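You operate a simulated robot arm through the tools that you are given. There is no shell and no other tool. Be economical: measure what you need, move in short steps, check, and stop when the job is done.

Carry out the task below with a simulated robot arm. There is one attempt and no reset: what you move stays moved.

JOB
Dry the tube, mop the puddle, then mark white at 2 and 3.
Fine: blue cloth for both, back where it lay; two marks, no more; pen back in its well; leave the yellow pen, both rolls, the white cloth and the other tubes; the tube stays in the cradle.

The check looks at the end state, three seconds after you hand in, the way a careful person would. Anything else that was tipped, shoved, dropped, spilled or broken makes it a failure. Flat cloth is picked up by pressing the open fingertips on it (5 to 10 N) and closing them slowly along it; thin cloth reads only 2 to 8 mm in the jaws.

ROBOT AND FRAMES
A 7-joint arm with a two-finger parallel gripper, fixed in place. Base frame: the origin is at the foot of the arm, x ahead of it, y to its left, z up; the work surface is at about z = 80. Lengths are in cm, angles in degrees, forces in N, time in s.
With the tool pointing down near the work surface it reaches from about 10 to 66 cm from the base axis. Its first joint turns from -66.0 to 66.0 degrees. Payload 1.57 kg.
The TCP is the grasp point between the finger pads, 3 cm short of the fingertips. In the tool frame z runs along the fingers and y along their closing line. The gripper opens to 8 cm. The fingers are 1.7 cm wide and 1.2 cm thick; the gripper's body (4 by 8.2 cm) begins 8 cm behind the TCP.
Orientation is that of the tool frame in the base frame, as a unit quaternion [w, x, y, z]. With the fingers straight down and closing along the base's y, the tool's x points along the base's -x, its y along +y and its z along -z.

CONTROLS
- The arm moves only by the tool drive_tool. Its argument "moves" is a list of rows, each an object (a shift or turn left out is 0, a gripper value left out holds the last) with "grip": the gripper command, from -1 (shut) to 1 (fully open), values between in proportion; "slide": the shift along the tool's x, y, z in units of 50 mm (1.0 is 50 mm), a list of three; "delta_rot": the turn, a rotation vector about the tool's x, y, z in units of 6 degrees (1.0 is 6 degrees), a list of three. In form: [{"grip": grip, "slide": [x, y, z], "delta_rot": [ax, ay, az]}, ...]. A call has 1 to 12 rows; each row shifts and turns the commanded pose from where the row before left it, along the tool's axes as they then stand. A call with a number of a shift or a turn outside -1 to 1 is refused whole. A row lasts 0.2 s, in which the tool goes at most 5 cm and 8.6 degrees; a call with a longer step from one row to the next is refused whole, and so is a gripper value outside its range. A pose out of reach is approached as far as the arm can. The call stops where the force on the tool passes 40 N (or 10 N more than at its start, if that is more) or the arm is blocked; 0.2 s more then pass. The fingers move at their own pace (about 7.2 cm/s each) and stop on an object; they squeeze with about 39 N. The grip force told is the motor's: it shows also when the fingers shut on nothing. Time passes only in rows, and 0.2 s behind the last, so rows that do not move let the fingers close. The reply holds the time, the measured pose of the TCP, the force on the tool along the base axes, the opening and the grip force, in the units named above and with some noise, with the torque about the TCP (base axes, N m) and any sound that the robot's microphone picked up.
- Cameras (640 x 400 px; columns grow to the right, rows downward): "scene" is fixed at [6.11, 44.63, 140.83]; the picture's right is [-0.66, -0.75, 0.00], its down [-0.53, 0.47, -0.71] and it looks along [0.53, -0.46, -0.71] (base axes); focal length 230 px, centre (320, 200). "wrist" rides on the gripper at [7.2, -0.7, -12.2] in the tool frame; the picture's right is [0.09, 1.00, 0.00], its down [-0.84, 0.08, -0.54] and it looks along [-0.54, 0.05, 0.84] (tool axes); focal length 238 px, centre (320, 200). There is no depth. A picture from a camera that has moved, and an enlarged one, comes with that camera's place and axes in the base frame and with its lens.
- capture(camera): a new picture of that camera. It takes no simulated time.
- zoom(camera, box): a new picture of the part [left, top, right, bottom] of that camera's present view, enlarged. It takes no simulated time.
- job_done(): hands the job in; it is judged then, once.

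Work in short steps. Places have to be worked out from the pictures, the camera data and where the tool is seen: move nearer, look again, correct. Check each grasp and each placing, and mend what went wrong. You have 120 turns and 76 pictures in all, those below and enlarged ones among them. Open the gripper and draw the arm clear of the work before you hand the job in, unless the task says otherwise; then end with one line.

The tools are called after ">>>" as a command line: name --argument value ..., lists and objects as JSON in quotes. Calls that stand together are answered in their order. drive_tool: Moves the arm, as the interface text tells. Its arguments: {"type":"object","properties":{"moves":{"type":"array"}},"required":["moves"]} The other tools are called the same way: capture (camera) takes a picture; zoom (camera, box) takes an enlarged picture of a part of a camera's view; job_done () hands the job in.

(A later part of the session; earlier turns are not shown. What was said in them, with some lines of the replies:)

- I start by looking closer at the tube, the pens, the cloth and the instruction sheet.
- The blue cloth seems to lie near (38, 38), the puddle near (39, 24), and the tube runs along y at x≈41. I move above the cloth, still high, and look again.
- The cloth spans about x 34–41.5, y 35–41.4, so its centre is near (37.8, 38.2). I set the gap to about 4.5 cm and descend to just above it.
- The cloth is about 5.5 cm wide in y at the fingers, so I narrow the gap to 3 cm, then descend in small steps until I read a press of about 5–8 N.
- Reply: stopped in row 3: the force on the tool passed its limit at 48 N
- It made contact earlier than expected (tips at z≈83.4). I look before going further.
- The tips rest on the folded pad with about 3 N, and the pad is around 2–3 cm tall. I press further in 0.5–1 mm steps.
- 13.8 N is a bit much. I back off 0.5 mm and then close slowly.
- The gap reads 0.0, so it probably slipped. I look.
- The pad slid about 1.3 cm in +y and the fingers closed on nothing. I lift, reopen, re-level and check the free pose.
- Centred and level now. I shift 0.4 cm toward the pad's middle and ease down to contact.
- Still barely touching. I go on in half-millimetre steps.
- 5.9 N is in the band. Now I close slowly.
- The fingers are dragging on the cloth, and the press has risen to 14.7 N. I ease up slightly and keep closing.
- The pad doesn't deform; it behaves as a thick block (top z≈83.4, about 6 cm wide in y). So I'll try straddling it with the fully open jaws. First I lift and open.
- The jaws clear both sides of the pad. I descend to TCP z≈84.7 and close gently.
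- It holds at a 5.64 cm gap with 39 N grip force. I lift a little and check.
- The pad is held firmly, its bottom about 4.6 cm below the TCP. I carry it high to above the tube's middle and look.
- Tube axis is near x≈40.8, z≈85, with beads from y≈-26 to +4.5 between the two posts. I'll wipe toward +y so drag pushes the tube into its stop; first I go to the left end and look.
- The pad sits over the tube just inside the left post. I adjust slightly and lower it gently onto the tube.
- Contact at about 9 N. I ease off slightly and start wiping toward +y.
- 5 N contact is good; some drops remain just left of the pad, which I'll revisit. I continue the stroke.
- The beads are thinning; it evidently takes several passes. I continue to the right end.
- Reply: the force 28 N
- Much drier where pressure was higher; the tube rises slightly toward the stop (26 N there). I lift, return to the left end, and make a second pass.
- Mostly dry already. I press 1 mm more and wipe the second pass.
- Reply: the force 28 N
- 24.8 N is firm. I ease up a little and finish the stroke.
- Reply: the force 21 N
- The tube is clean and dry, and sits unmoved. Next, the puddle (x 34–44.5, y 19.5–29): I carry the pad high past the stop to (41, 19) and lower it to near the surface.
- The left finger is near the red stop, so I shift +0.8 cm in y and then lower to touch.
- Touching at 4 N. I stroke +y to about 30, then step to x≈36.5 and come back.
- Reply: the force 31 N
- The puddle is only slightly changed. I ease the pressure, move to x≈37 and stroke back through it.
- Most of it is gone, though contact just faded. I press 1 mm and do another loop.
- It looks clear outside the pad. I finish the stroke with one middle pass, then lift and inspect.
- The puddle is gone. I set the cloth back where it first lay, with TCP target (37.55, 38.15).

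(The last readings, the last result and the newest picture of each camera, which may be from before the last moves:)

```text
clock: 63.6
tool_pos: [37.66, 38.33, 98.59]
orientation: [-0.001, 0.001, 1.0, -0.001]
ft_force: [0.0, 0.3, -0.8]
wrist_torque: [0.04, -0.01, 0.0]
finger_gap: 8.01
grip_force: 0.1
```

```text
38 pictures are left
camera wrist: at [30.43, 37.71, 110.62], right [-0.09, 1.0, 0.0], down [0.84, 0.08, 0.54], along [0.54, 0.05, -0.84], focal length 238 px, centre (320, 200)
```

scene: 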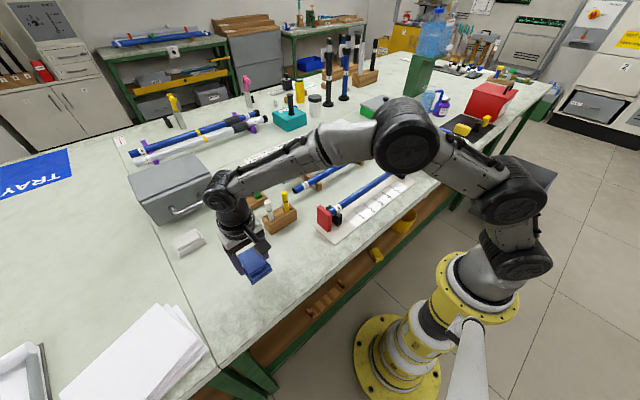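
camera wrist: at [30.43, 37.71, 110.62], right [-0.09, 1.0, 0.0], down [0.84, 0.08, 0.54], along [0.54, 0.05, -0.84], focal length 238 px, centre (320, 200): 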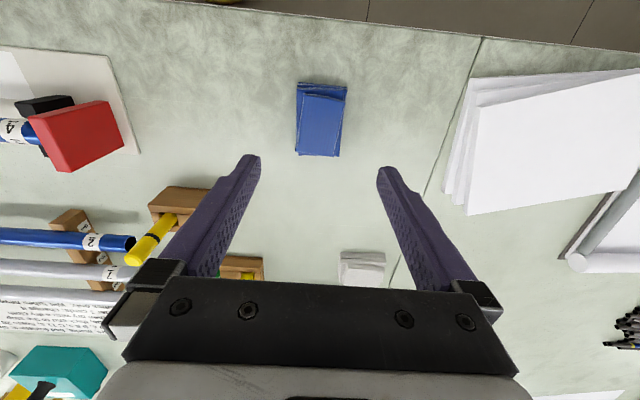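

The cloth is back in place. The white pen triangulates to about (52.1, 25.2), standing from block top z≈84 to z≈92.5. I move above it with a half-open gripper.

>>> drive_tool --moves '[{"grip": 0, "slide": [0, 0, -0.9]}, {"slide": [-0.5, -0.45, -0.1]}, {"slide": [-0.5, -0.45, 0]}, {"slide": [-0.5, -0.45, 0]}, {"slide": [-0.5, -0.45, 0]}, {"slide": [-0.5, -0.45, 0]}, {"slide": [-0.38, -0.37, 0]}, {}]'

>>> capture --camera "wrist"

>>> zoom --camera "scene" --box '[220, 180, 320, 300]'

```text
clock: 65.4
tool_pos: [51.88, 25.41, 103.76]
orientation: [0.0, 0.002, 1.0, -0.001]
ft_force: [1.1, 0.1, 0.3]
wrist_torque: [0.0, 0.01, 0.0]
finger_gap: 3.99
grip_force: 0.0
```

```text
37 pictures are left
camera wrist: at [44.66, 24.81, 115.72], right [-0.09, 1.0, 0.0], down [0.84, 0.08, 0.54], along [0.54, 0.05, -0.84], focal length 238 px, centre (320, 200)
```

wrist: 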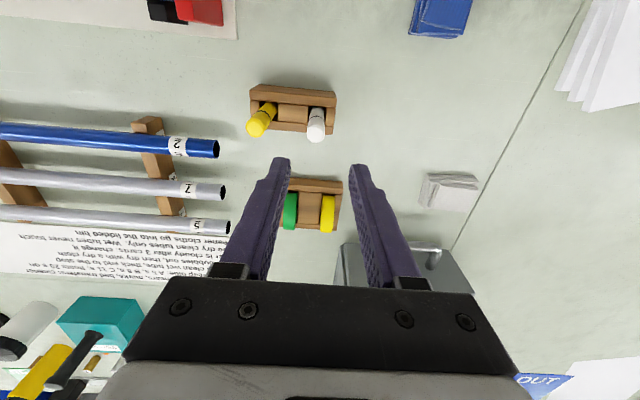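

```text
3.33 times, centred on (270, 240) of scene
camera zoom: at [6.11, 44.63, 140.83], right [-0.66, -0.75, 0.0], down [-0.53, 0.47, -0.71], along [0.53, -0.46, -0.71], focal length 768 px, centre (487, 67)
```

zoom: 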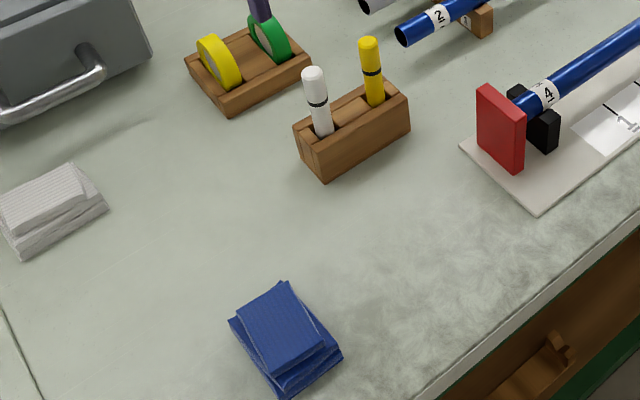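

The pen top checks out at (52.0, 25.1), and the cloth matches its original place. I descend to just above the pen and look closely.

>>> drive_tool --moves '[{"slide": [-0.03, -0.04, 0.8]}, {"slide": [0, 0, 0.6]}, {}, {}]'

>>> zoom --camera "wrist" --box '[200, 60, 400, 185]'

>>> zoom --camera "scene" --box '[250, 180, 310, 240]'

```text
clock: 66.4
tool_pos: [51.88, 25.18, 96.69]
orientation: [0.0, 0.0, 1.0, 0.0]
ft_force: [0.6, 0.4, -1.0]
wrist_torque: [0.02, 0.02, 0.01]
finger_gap: 4.01
grip_force: 0.1
```

```text
3.20 times, centred on (300, 122) of wrist
camera zoom: at [44.71, 24.57, 108.75], right [-0.09, 1.0, 0.0], down [0.84, 0.08, 0.54], along [0.54, 0.05, -0.84], focal length 763 px, centre (384, 448)
```

zoom: 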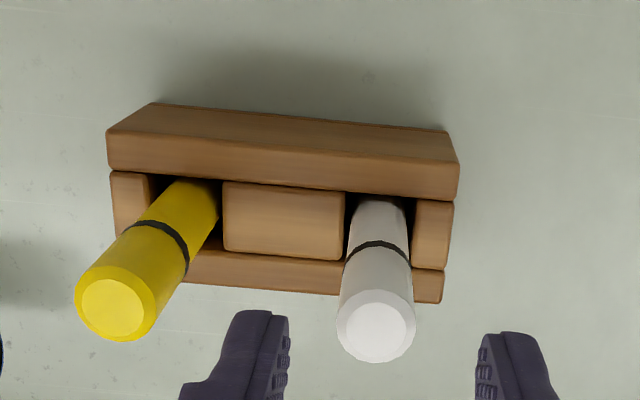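

```text
6.67 times, centred on (280, 210) of scene
camera zoom: at [6.11, 44.63, 140.83], right [-0.66, -0.75, 0.0], down [-0.53, 0.47, -0.71], along [0.53, -0.46, -0.71], focal length 1536 px, centre (587, 133)
```

zoom: 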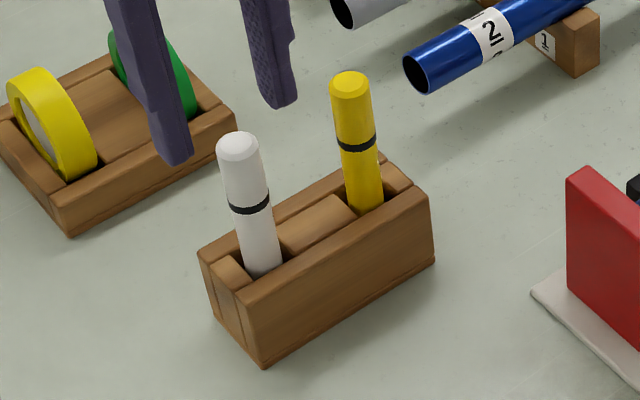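

The white pen is centred in its well, one cylinder with a band and presumably the nib down. I lower to TCP z≈89.3 and close slowly.

>>> drive_tool --moves '[{"slide": [-0.03, -0.03, 0.5]}, {"slide": [0, 0, 0.4]}, {"slide": [0, 0, 0.38]}, {"slide": [0, 0, 0.2]}, {}, {"grip": -0.2}, {"grip": -0.35}, {"grip": -0.5}, {"grip": -0.7}, {"grip": -0.8}, {}]'

>>> capture --camera "wrist"

```text
clock: 68.8
tool_pos: [52.22, 24.8, 89.25]
orientation: [0.0, 0.001, 1.0, -0.001]
ft_force: [0.4, 0.3, 0.4]
wrist_torque: [0.04, -0.05, 0.0]
finger_gap: 1.62
grip_force: 31.4
```

```text
33 pictures are left
camera wrist: at [44.95, 24.2, 101.3], right [-0.09, 1.0, 0.0], down [0.84, 0.08, 0.54], along [0.54, 0.05, -0.84], focal length 238 px, centre (320, 200)
```

wrist: 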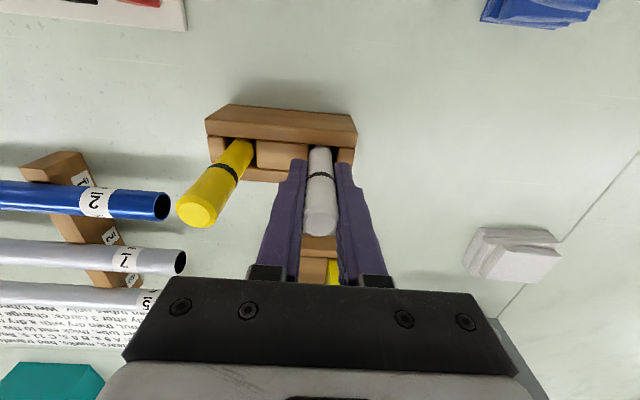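

Gripped at 1.62 cm. I lift straight up and inspect the pen's lower end.

>>> drive_tool --moves '[{"grip": -1}, {"slide": [0, 0, -0.2]}, {"slide": [0, 0, -0.5]}, {"slide": [0, 0, -0.6]}, {"slide": [0, 0, -0.8]}, {"slide": [0, 0, -0.8]}, {}]'

>>> zoom --camera "scene" --box '[230, 150, 320, 240]'

>>> capture --camera "wrist"

```text
clock: 70.4
tool_pos: [52.09, 24.74, 103.79]
orientation: [0.0, 0.0, 1.0, -0.002]
ft_force: [-0.3, 0.2, -0.4]
wrist_torque: [0.0, -0.02, -0.02]
finger_gap: 1.61
grip_force: 31.8
```

```text
4.44 times, centred on (275, 195) of scene
camera zoom: at [6.11, 44.63, 140.83], right [-0.66, -0.75, 0.0], down [-0.53, 0.47, -0.71], along [0.53, -0.46, -0.71], focal length 1024 px, centre (520, 222)
```

zoom: 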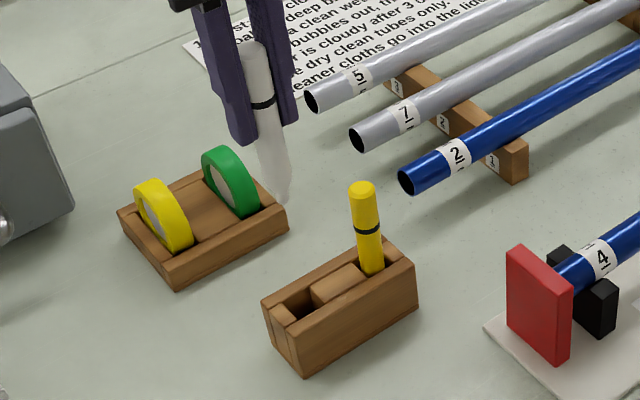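

```text
31 pictures are left
camera wrist: at [44.89, 24.19, 115.92], right [-0.09, 1.0, 0.0], down [0.84, 0.08, 0.54], along [0.54, 0.05, -0.84], focal length 238 px, centre (320, 200)
```

wrist: 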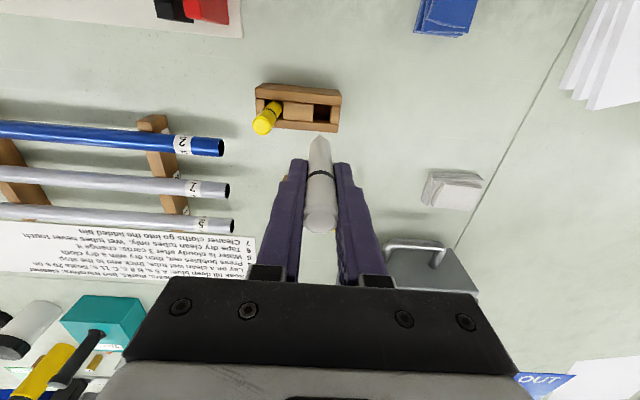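

The nib points down, about 9.3 cm below the TCP. I carry the pen high, first in -x then -y, to above tick 2 (y≈-5.4).

>>> drive_tool --moves '[{"slide": [0.3, 0, -0.5]}, {"slide": [0.74, 0, 0]}, {"slide": [0.74, 0, 0]}, {"slide": [0.44, -0.5, 0]}, {"slide": [0, -0.85, 0]}, {"slide": [0, -0.85, 0]}, {"slide": [0, -0.85, 0]}, {"slide": [0, -0.85, 0]}, {"slide": [0, -0.85, 0]}, {"slide": [0, -0.85, 0.5]}, {"slide": [0, -0.44, 0.7]}, {}]'

>>> capture --camera "wrist"

>>> zoom --camera "scene" --box '[320, 150, 410, 220]'

```text
clock: 73.0
tool_pos: [40.87, -5.25, 100.27]
orientation: [0.0, 0.001, 1.0, -0.001]
ft_force: [0.8, 0.0, -0.1]
wrist_torque: [-0.01, 0.02, 0.0]
finger_gap: 1.63
grip_force: 31.7
```

```text
30 pictures are left
camera wrist: at [33.74, -5.88, 112.4], right [-0.09, 1.0, 0.0], down [0.84, 0.08, 0.54], along [0.54, 0.05, -0.84], focal length 238 px, centre (320, 200)
```

wrist: 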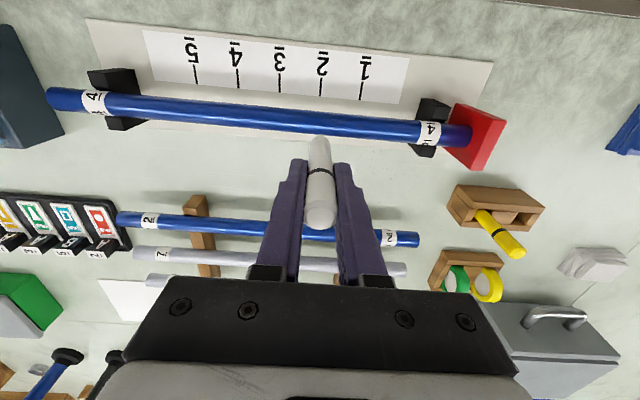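

```text
5.71 times, centred on (365, 185) of scene
camera zoom: at [6.11, 44.63, 140.83], right [-0.66, -0.75, 0.0], down [-0.53, 0.47, -0.71], along [0.53, -0.46, -0.71], focal length 1317 px, centre (63, 286)
```

zoom: 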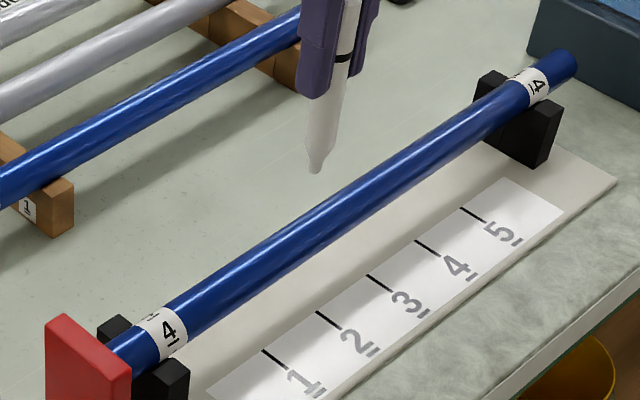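

Nib (y≈-5.4, x≈40.65) lines up with tick 2 and the tube's crest in the same picture. I lower it to just above the tube.

>>> drive_tool --moves '[{"slide": [0, 0.01, 0.3]}, {"slide": [0, 0, 0.25]}, {"slide": [0, 0, 0.1]}, {}]'

>>> zoom --camera "scene" --box '[330, 160, 390, 210]'

>>> zoom --camera "wrist" --box '[240, 60, 400, 160]'

```text
clock: 74.0
tool_pos: [40.9, -5.39, 97.21]
orientation: [0.0, 0.001, 1.0, -0.001]
ft_force: [0.1, 0.2, 0.0]
wrist_torque: [0.0, 0.0, -0.03]
finger_gap: 1.6
grip_force: 32.1
```

```text
8.00 times, centred on (360, 185) of scene
camera zoom: at [6.11, 44.63, 140.83], right [-0.66, -0.75, 0.0], down [-0.53, 0.47, -0.71], along [0.53, -0.46, -0.71], focal length 1843 px, centre (0, 320)
```

zoom: 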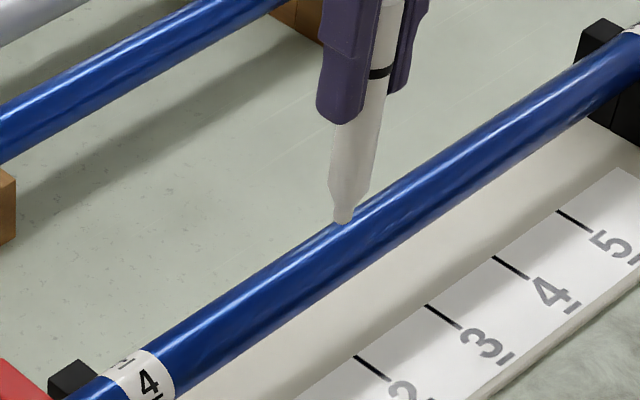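

```text
4.00 times, centred on (320, 110) of wrist
camera zoom: at [33.7, -5.87, 109.16], right [-0.09, 1.0, 0.0], down [0.84, 0.08, 0.54], along [0.54, 0.05, -0.84], focal length 953 px, centre (320, 560)
```

zoom: 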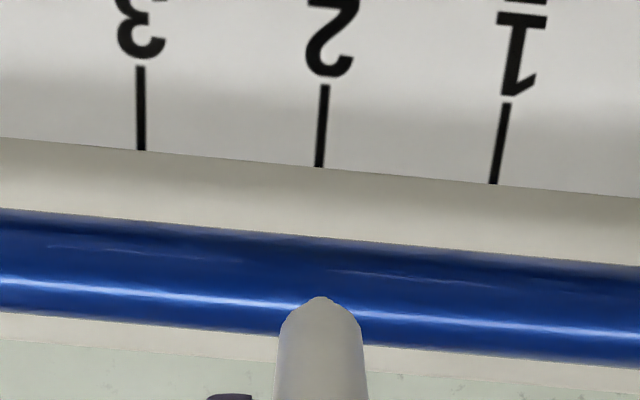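

The nib is about 0.15 cm to the +y side of tick 2 and about 0.6 cm above the tube. I correct, then creep down.

>>> drive_tool --moves '[{"slide": [-0.01, -0.03, 0]}, {}, {"slide": [0, 0, 0.08]}, {"slide": [0, 0, 0.04]}, {"slide": [0, 0, 0.02]}, {"slide": [0, 0, 0.02]}, {}]'

```text
clock: 75.6
tool_pos: [40.98, -5.42, 96.3]
orientation: [0.0, 0.001, 1.0, -0.002]
ft_force: [0.3, 0.3, -0.3]
wrist_torque: [0.01, -0.01, -0.01]
finger_gap: 1.58
grip_force: 31.9
```

>>> drive_tool --moves '[{"slide": [0, 0, 0.02]}, {"slide": [0, 0, 0.02]}, {}]'

```text
clock: 76.4
tool_pos: [41.1, -5.46, 96.25]
orientation: [0.001, 0.001, 1.0, -0.001]
ft_force: [-1.5, 0.4, 9.2]
wrist_torque: [0.03, 0.15, 0.0]
finger_gap: 1.61
grip_force: 31.8
```

Contact (9 N). I lift straight off and check the mark.

>>> drive_tool --moves '[{"slide": [0, 0, -0.1]}, {"slide": [0, 0, -0.3]}, {"slide": [0, 0, -0.3]}, {}]'

>>> zoom --camera "scene" --box '[330, 160, 390, 210]'

>>> zoom --camera "wrist" --box '[240, 60, 400, 160]'

```text
clock: 77.4
tool_pos: [41.04, -5.53, 99.55]
orientation: [0.0, 0.001, 1.0, 0.0]
ft_force: [-0.5, -0.5, -0.5]
wrist_torque: [-0.02, 0.0, -0.01]
finger_gap: 1.63
grip_force: 31.9
```

```text
8.00 times, centred on (360, 185) of scene
camera zoom: at [6.11, 44.63, 140.83], right [-0.66, -0.75, 0.0], down [-0.53, 0.47, -0.71], along [0.53, -0.46, -0.71], focal length 1843 px, centre (0, 320)
```

zoom: 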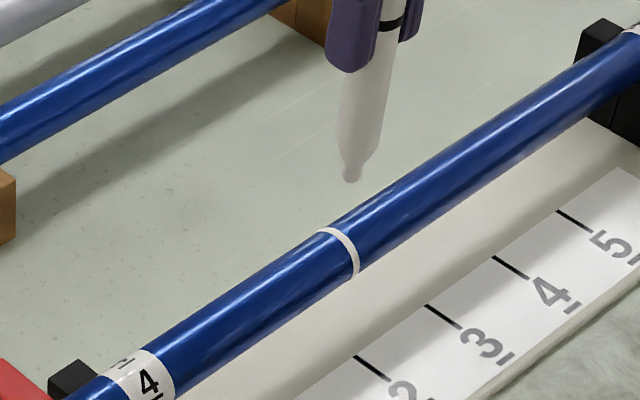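

```text
4.00 times, centred on (320, 110) of wrist
camera zoom: at [33.77, -6.06, 111.61], right [-0.09, 1.0, 0.0], down [0.84, 0.08, 0.54], along [0.54, 0.05, -0.84], focal length 953 px, centre (320, 560)
```

zoom: 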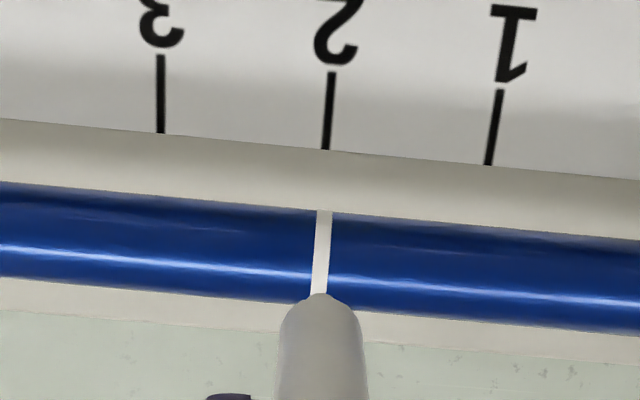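

The mark is a clean ring right at tick 2. I shift 5 cm to tick 3 and verify alignment before touching.

>>> drive_tool --moves '[{"slide": [0, -0.5, 0]}, {"slide": [0, -0.495, 0]}, {"slide": [0, 0, 0.3]}, {"slide": [0, 0, 0.2]}, {}]'

>>> zoom --camera "wrist" --box '[240, 60, 400, 160]'

```text
clock: 78.6
tool_pos: [40.97, -10.47, 97.0]
orientation: [-0.001, 0.0, 1.0, -0.002]
ft_force: [-1.0, 0.2, -1.5]
wrist_torque: [0.0, 0.0, 0.02]
finger_gap: 1.64
grip_force: 31.5
```

```text
4.00 times, centred on (320, 110) of wrist
camera zoom: at [33.71, -11.12, 109.09], right [-0.09, 1.0, 0.0], down [0.84, 0.08, 0.54], along [0.54, 0.05, -0.84], focal length 953 px, centre (320, 560)
```

zoom: 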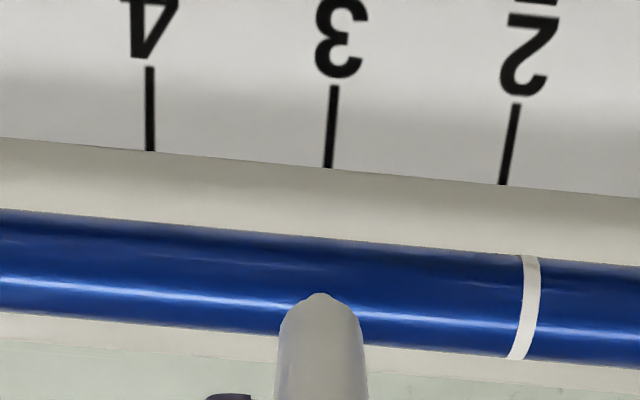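

Tick 3 and the nib agree within 1 mm. A tiny +y trim, then I creep down.

>>> drive_tool --moves '[{"slide": [0, 0.012, 0]}, {"slide": [0, 0, 0.08]}, {"slide": [0, 0, 0.04]}, {"slide": [0, 0, 0.02]}, {"slide": [0, 0, 0.02]}, {}]'

```text
clock: 80.0
tool_pos: [40.99, -10.32, 96.21]
orientation: [0.0, 0.0, 1.0, -0.001]
ft_force: [-0.4, 0.7, 0.3]
wrist_torque: [0.0, 0.04, -0.01]
finger_gap: 1.65
grip_force: 31.5
```

>>> drive_tool --moves '[{"slide": [0, 0, 0.02]}, {}]'

```text
clock: 80.6
tool_pos: [41.1, -10.41, 96.24]
orientation: [-0.001, 0.001, 1.0, -0.001]
ft_force: [-0.9, 0.5, 3.2]
wrist_torque: [0.07, 0.09, -0.01]
finger_gap: 1.65
grip_force: 31.7
```

Contact (3 N). I lift straight off and check.

>>> drive_tool --moves '[{"slide": [0, 0, -0.1]}, {"slide": [0, 0, -0.4]}, {"slide": [0, 0, -0.8]}, {"slide": [0, 0, -0.6]}, {}]'

>>> zoom --camera "scene" --box '[310, 150, 420, 232]'

>>> zoom --camera "wrist" --box '[200, 50, 440, 180]'

```text
clock: 81.8
tool_pos: [41.02, -10.37, 105.66]
orientation: [-0.001, 0.001, 1.0, -0.001]
ft_force: [0.5, -0.7, -0.7]
wrist_torque: [0.02, 0.01, -0.01]
finger_gap: 1.63
grip_force: 31.8
```

```text
4.88 times, centred on (365, 191) of scene
camera zoom: at [6.11, 44.63, 140.83], right [-0.66, -0.75, 0.0], down [-0.53, 0.47, -0.71], along [0.53, -0.46, -0.71], focal length 1124 px, centre (100, 244)
```

zoom: 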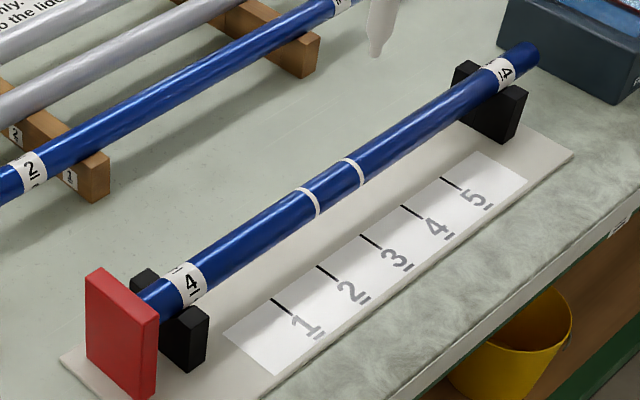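

```text
2.67 times, centred on (320, 115) of wrist
camera zoom: at [33.85, -11.02, 117.82], right [-0.09, 1.0, 0.0], down [0.84, 0.08, 0.54], along [0.54, 0.05, -0.84], focal length 636 px, centre (320, 427)
```

zoom: 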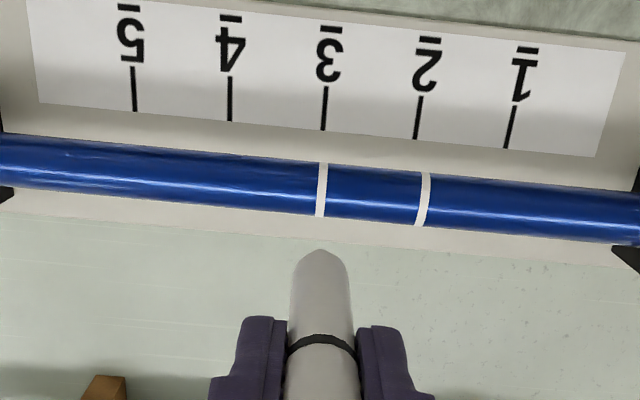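

Two clean rings, at ticks 2 and 3. I return the pen: +y at height, then +x over its well.

>>> drive_tool --moves '[{"slide": [0, 0.7, 0]}, {"slide": [0, 0.8, 0]}, {"slide": [0, 0.8, 0]}, {"slide": [0, 0.8, 0]}, {"slide": [0, 0.8, 0]}, {"slide": [0, 0.8, 0]}, {"slide": [0, 0.8, 0]}, {"slide": [0, 0.8, 0]}, {"slide": [-0.7, 0.743, 0]}, {"slide": [-0.8, 0, 0]}, {"slide": [-0.71, 0, 0]}, {}]'

>>> drive_tool --moves '[{"slide": [0, 0, 0.6]}, {"slide": [0, 0, 0.6]}, {"slide": [0, 0, 0.35]}, {}]'

>>> zoom --camera "wrist" --box '[220, 70, 420, 195]'

>>> zoom --camera "scene" --box '[250, 180, 310, 240]'

```text
refused: row 9 steps farther than a row can; nothing moved
```

```text
clock: 82.8
tool_pos: [41.06, -10.41, 97.9]
orientation: [0.0, 0.001, 1.0, -0.001]
ft_force: [0.2, 0.3, 0.3]
wrist_torque: [0.0, -0.01, -0.01]
finger_gap: 1.6
grip_force: 31.9
```

```text
3.20 times, centred on (320, 132) of wrist
camera zoom: at [33.85, -11.0, 109.93], right [-0.09, 1.0, 0.0], down [0.84, 0.08, 0.54], along [0.54, 0.05, -0.84], focal length 763 px, centre (320, 416)
```

zoom: 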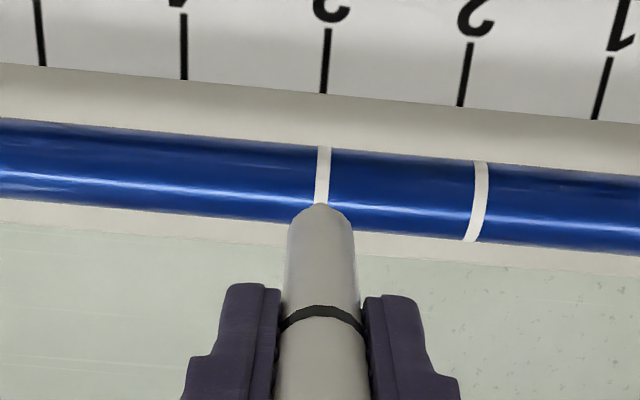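

```text
6.67 times, centred on (280, 210) of scene
camera zoom: at [6.11, 44.63, 140.83], right [-0.66, -0.75, 0.0], down [-0.53, 0.47, -0.71], along [0.53, -0.46, -0.71], focal length 1536 px, centre (587, 133)
```

zoom: 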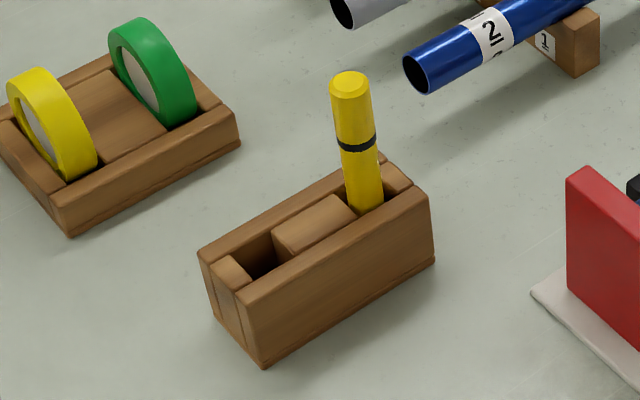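

The first call was refused (one row stepped too far), and the lowering I had chained to it ran above the tube instead. It stopped 1.7 cm short of contact, so no extra mark. I lift back and travel with smaller rows, one call at a time.

>>> drive_tool --moves '[{"slide": [0, 0, -0.8]}, {"slide": [0, 0, -0.75]}, {"slide": [0, 0.88, 0]}, {"slide": [0, 0.88, 0]}, {"slide": [0, 0.88, 0]}, {"slide": [0, 0.88, 0]}, {"slide": [0, 0.88, 0]}, {"slide": [0, 0.88, 0]}, {"slide": [0, 0.88, 0]}, {"slide": [0, 0.883, 0]}, {}]'

```text
clock: 85.2
tool_pos: [41.38, 24.55, 105.65]
orientation: [0.0, 0.001, 1.0, -0.002]
ft_force: [0.4, -0.2, -0.1]
wrist_torque: [0.0, 0.04, 0.03]
finger_gap: 1.63
grip_force: 31.8
```

Now +x to over the well, and partway down (nib still above the block).

>>> drive_tool --moves '[{"slide": [-0.75, 0, 0]}, {"slide": [-0.75, 0, 0]}, {"slide": [-0.71, 0, 0]}, {}, {"slide": [0, 0, 0.6]}, {"slide": [0, 0, 0.6]}, {"slide": [0, 0, 0.3]}, {}, {}]'

>>> zoom --camera "wrist" --box '[220, 70, 420, 195]'

>>> zoom --camera "scene" --box '[250, 180, 310, 240]'

```text
clock: 87.2
tool_pos: [52.13, 24.74, 98.23]
orientation: [-0.001, 0.001, 1.0, -0.001]
ft_force: [-0.4, -0.1, -1.2]
wrist_torque: [-0.01, 0.01, 0.0]
finger_gap: 1.64
grip_force: 31.3
```

```text
3.20 times, centred on (320, 132) of wrist
camera zoom: at [44.94, 24.26, 110.19], right [-0.09, 1.0, 0.0], down [0.84, 0.08, 0.54], along [0.54, 0.05, -0.84], focal length 763 px, centre (320, 416)
```

zoom: 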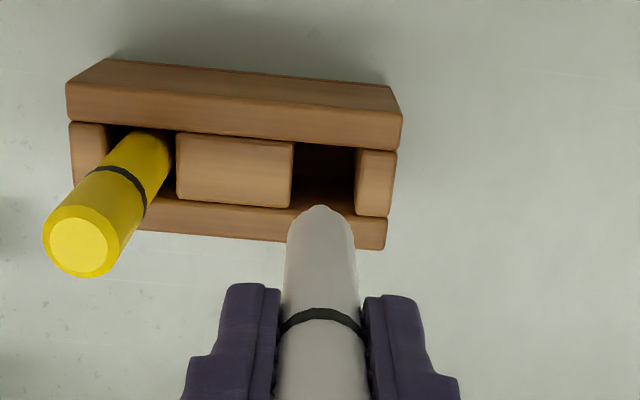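

```text
6.67 times, centred on (280, 210) of scene
camera zoom: at [6.11, 44.63, 140.83], right [-0.66, -0.75, 0.0], down [-0.53, 0.47, -0.71], along [0.53, -0.46, -0.71], focal length 1536 px, centre (587, 133)
```

zoom: 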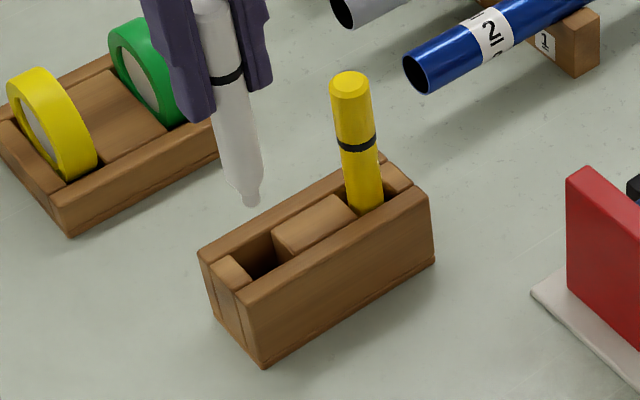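

The nib is over the well, slightly to the -y side; I trim +0.15 cm and lower slowly.

>>> drive_tool --moves '[{"slide": [0, 0.03, 0]}, {"slide": [0, 0, 0.3]}, {"slide": [0, 0, 0.3]}, {"slide": [0, 0, 0.3]}, {"slide": [0, 0, 0.2]}, {"slide": [0, 0, 0.2]}, {"slide": [0, 0, 0.2]}, {"slide": [0, 0, 0.15]}, {"slide": [0, 0, 0.06]}, {}]'

```text
clock: 89.4
tool_pos: [52.47, 25.1, 89.81]
orientation: [0.005, 0.001, 1.0, 0.001]
ft_force: [1.5, -4.2, 24.6]
wrist_torque: [-0.41, -0.09, -0.03]
finger_gap: 1.65
grip_force: 32.0
```

24.6 N: the pen is touching something around 5 mm above the grip height. I ease up and look.

>>> drive_tool --moves '[{"slide": [0, 0, -0.04]}, {}]'

>>> zoom --camera "wrist" --box '[200, 80, 440, 230]'

>>> zoom --camera "scene" --box '[250, 180, 310, 240]'

```text
clock: 90.0
tool_pos: [52.33, 25.09, 89.8]
orientation: [0.003, 0.002, 1.0, 0.0]
ft_force: [6.5, -0.1, 17.1]
wrist_torque: [-0.08, -0.59, -0.03]
finger_gap: 1.64
grip_force: 31.4
```

```text
2.67 times, centred on (320, 155) of wrist
camera zoom: at [45.03, 24.41, 101.88], right [-0.09, 1.0, 0.0], down [0.83, 0.08, 0.55], along [0.54, 0.05, -0.84], focal length 636 px, centre (320, 320)
```

zoom: 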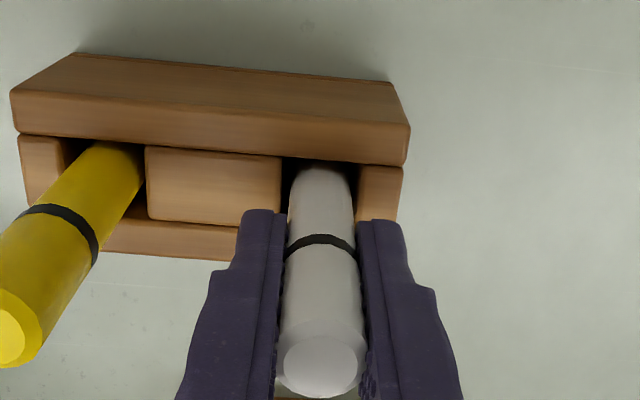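

```text
6.67 times, centred on (280, 210) of scene
camera zoom: at [6.1, 44.61, 140.83], right [-0.66, -0.75, 0.0], down [-0.53, 0.47, -0.71], along [0.53, -0.46, -0.71], focal length 1536 px, centre (587, 133)
```

zoom: 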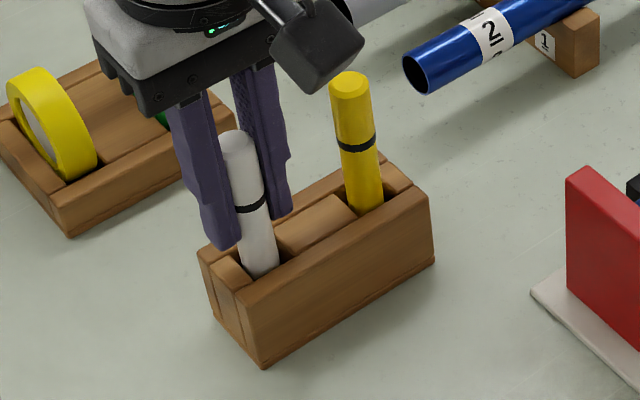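

The pen top matches its original height in the scene view, so it has bottomed out in the well. I relax the push, then open gently.

>>> drive_tool --moves '[{"slide": [0, 0, -0.04]}, {}]'

```text
clock: 90.6
tool_pos: [52.12, 25.14, 89.84]
orientation: [-0.001, 0.001, 1.0, -0.001]
ft_force: [3.1, 0.7, 10.3]
wrist_torque: [0.05, -0.29, 0.02]
finger_gap: 1.64
grip_force: 31.4
```

>>> drive_tool --moves '[{"slide": [0, 0, -0.04]}, {}, {}]'

```text
clock: 91.4
tool_pos: [52.18, 24.99, 90.05]
orientation: [-0.002, 0.001, 1.0, -0.002]
ft_force: [0.1, -0.1, -0.5]
wrist_torque: [0.0, 0.0, 0.03]
finger_gap: 1.63
grip_force: 31.6
```

Free of load. I open moderately (clear of the yellow pen) and rise straight up.

>>> drive_tool --moves '[{"grip": -0.5}, {"grip": -0.3}, {"grip": -0.1}, {"grip": 0}, {}, {"slide": [0, 0, -0.3]}, {"slide": [0, 0, -0.6]}, {"slide": [0, 0, -0.8]}, {"slide": [0, 0, -0.9]}, {"slide": [0, 0, -0.9]}, {}]'

>>> capture --camera "wrist"

>>> zoom --camera "scene" --box '[210, 150, 430, 310]'

```text
clock: 93.8
tool_pos: [52.28, 25.19, 107.6]
orientation: [0.0, 0.0, 1.0, -0.001]
ft_force: [-0.1, 0.5, -0.1]
wrist_torque: [0.0, 0.02, 0.01]
finger_gap: 3.98
grip_force: 0.0
```

```text
15 pictures are left
camera wrist: at [45.1, 24.52, 119.78], right [-0.09, 1.0, 0.0], down [0.84, 0.08, 0.54], along [0.54, 0.05, -0.84], focal length 238 px, centre (320, 200)
```

wrist: 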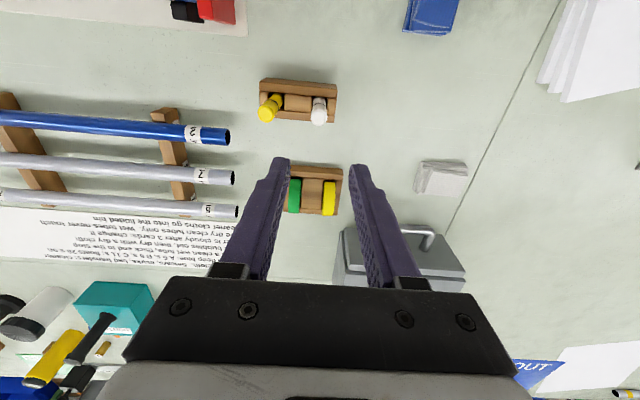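

```text
2.50 times, centred on (320, 230) of scene
camera zoom: at [6.11, 44.63, 140.83], right [-0.66, -0.75, 0.0], down [-0.53, 0.47, -0.71], along [0.53, -0.46, -0.71], focal length 576 px, centre (320, 125)
```

zoom: 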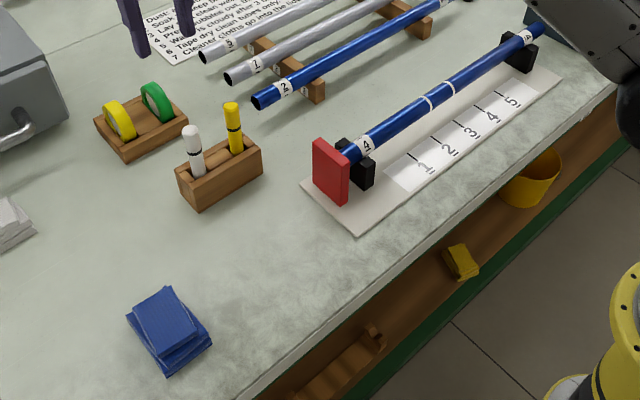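

The pen is back in its well, two rings sit on the tube, and the bench is dry with the cloth in place. I withdraw to near the starting pose with the gripper open.

>>> drive_tool --moves '[{"slide": [0, 0, -0.9]}, {"slide": [0, 0, -0.9]}, {"grip": 1, "slide": [0.5, -0.7, -0.3]}, {"slide": [0.5, -0.7, 0]}, {"slide": [0.5, -0.7, 0]}, {"slide": [0.5, -0.7, 0]}, {"slide": [0.5, -0.7, 0]}, {"slide": [0.2, -0.8, 0]}, {"slide": [0, -0.8, 0]}, {}]'

>>> capture --camera "wrist"

```text
clock: 96.0
tool_pos: [36.68, -1.36, 116.82]
orientation: [0.0, 0.001, 1.0, -0.001]
ft_force: [-0.1, -0.4, -0.1]
wrist_torque: [0.04, 0.02, 0.01]
finger_gap: 8.02
grip_force: 0.1
out of reach, approached as far as the arm can: row 2
```

```text
13 pictures are left
camera wrist: at [29.43, -1.96, 128.98], right [-0.09, 1.0, 0.0], down [0.84, 0.08, 0.54], along [0.54, 0.05, -0.84], focal length 238 px, centre (320, 200)
```

wrist: 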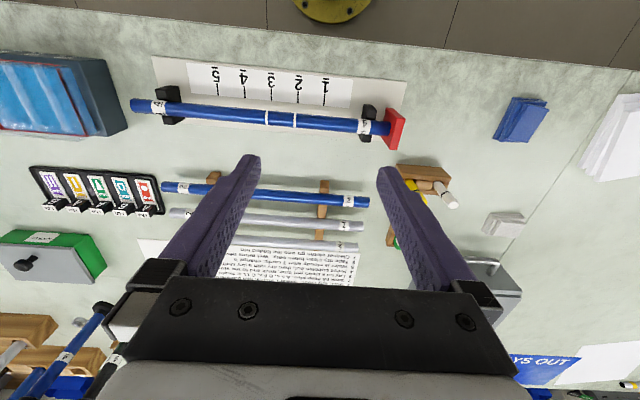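

Everything is in order and the arm is clear, so I hand the job in.

>>> job_done

```text
The job is handed in.
```

I dried tube 4 and mopped the puddle with the blue cloth, marked white rings at 2 and 3, and put the white pen back in its well; the cloth is back within about half a centimetre, turned a few degrees, and the job is handed in.
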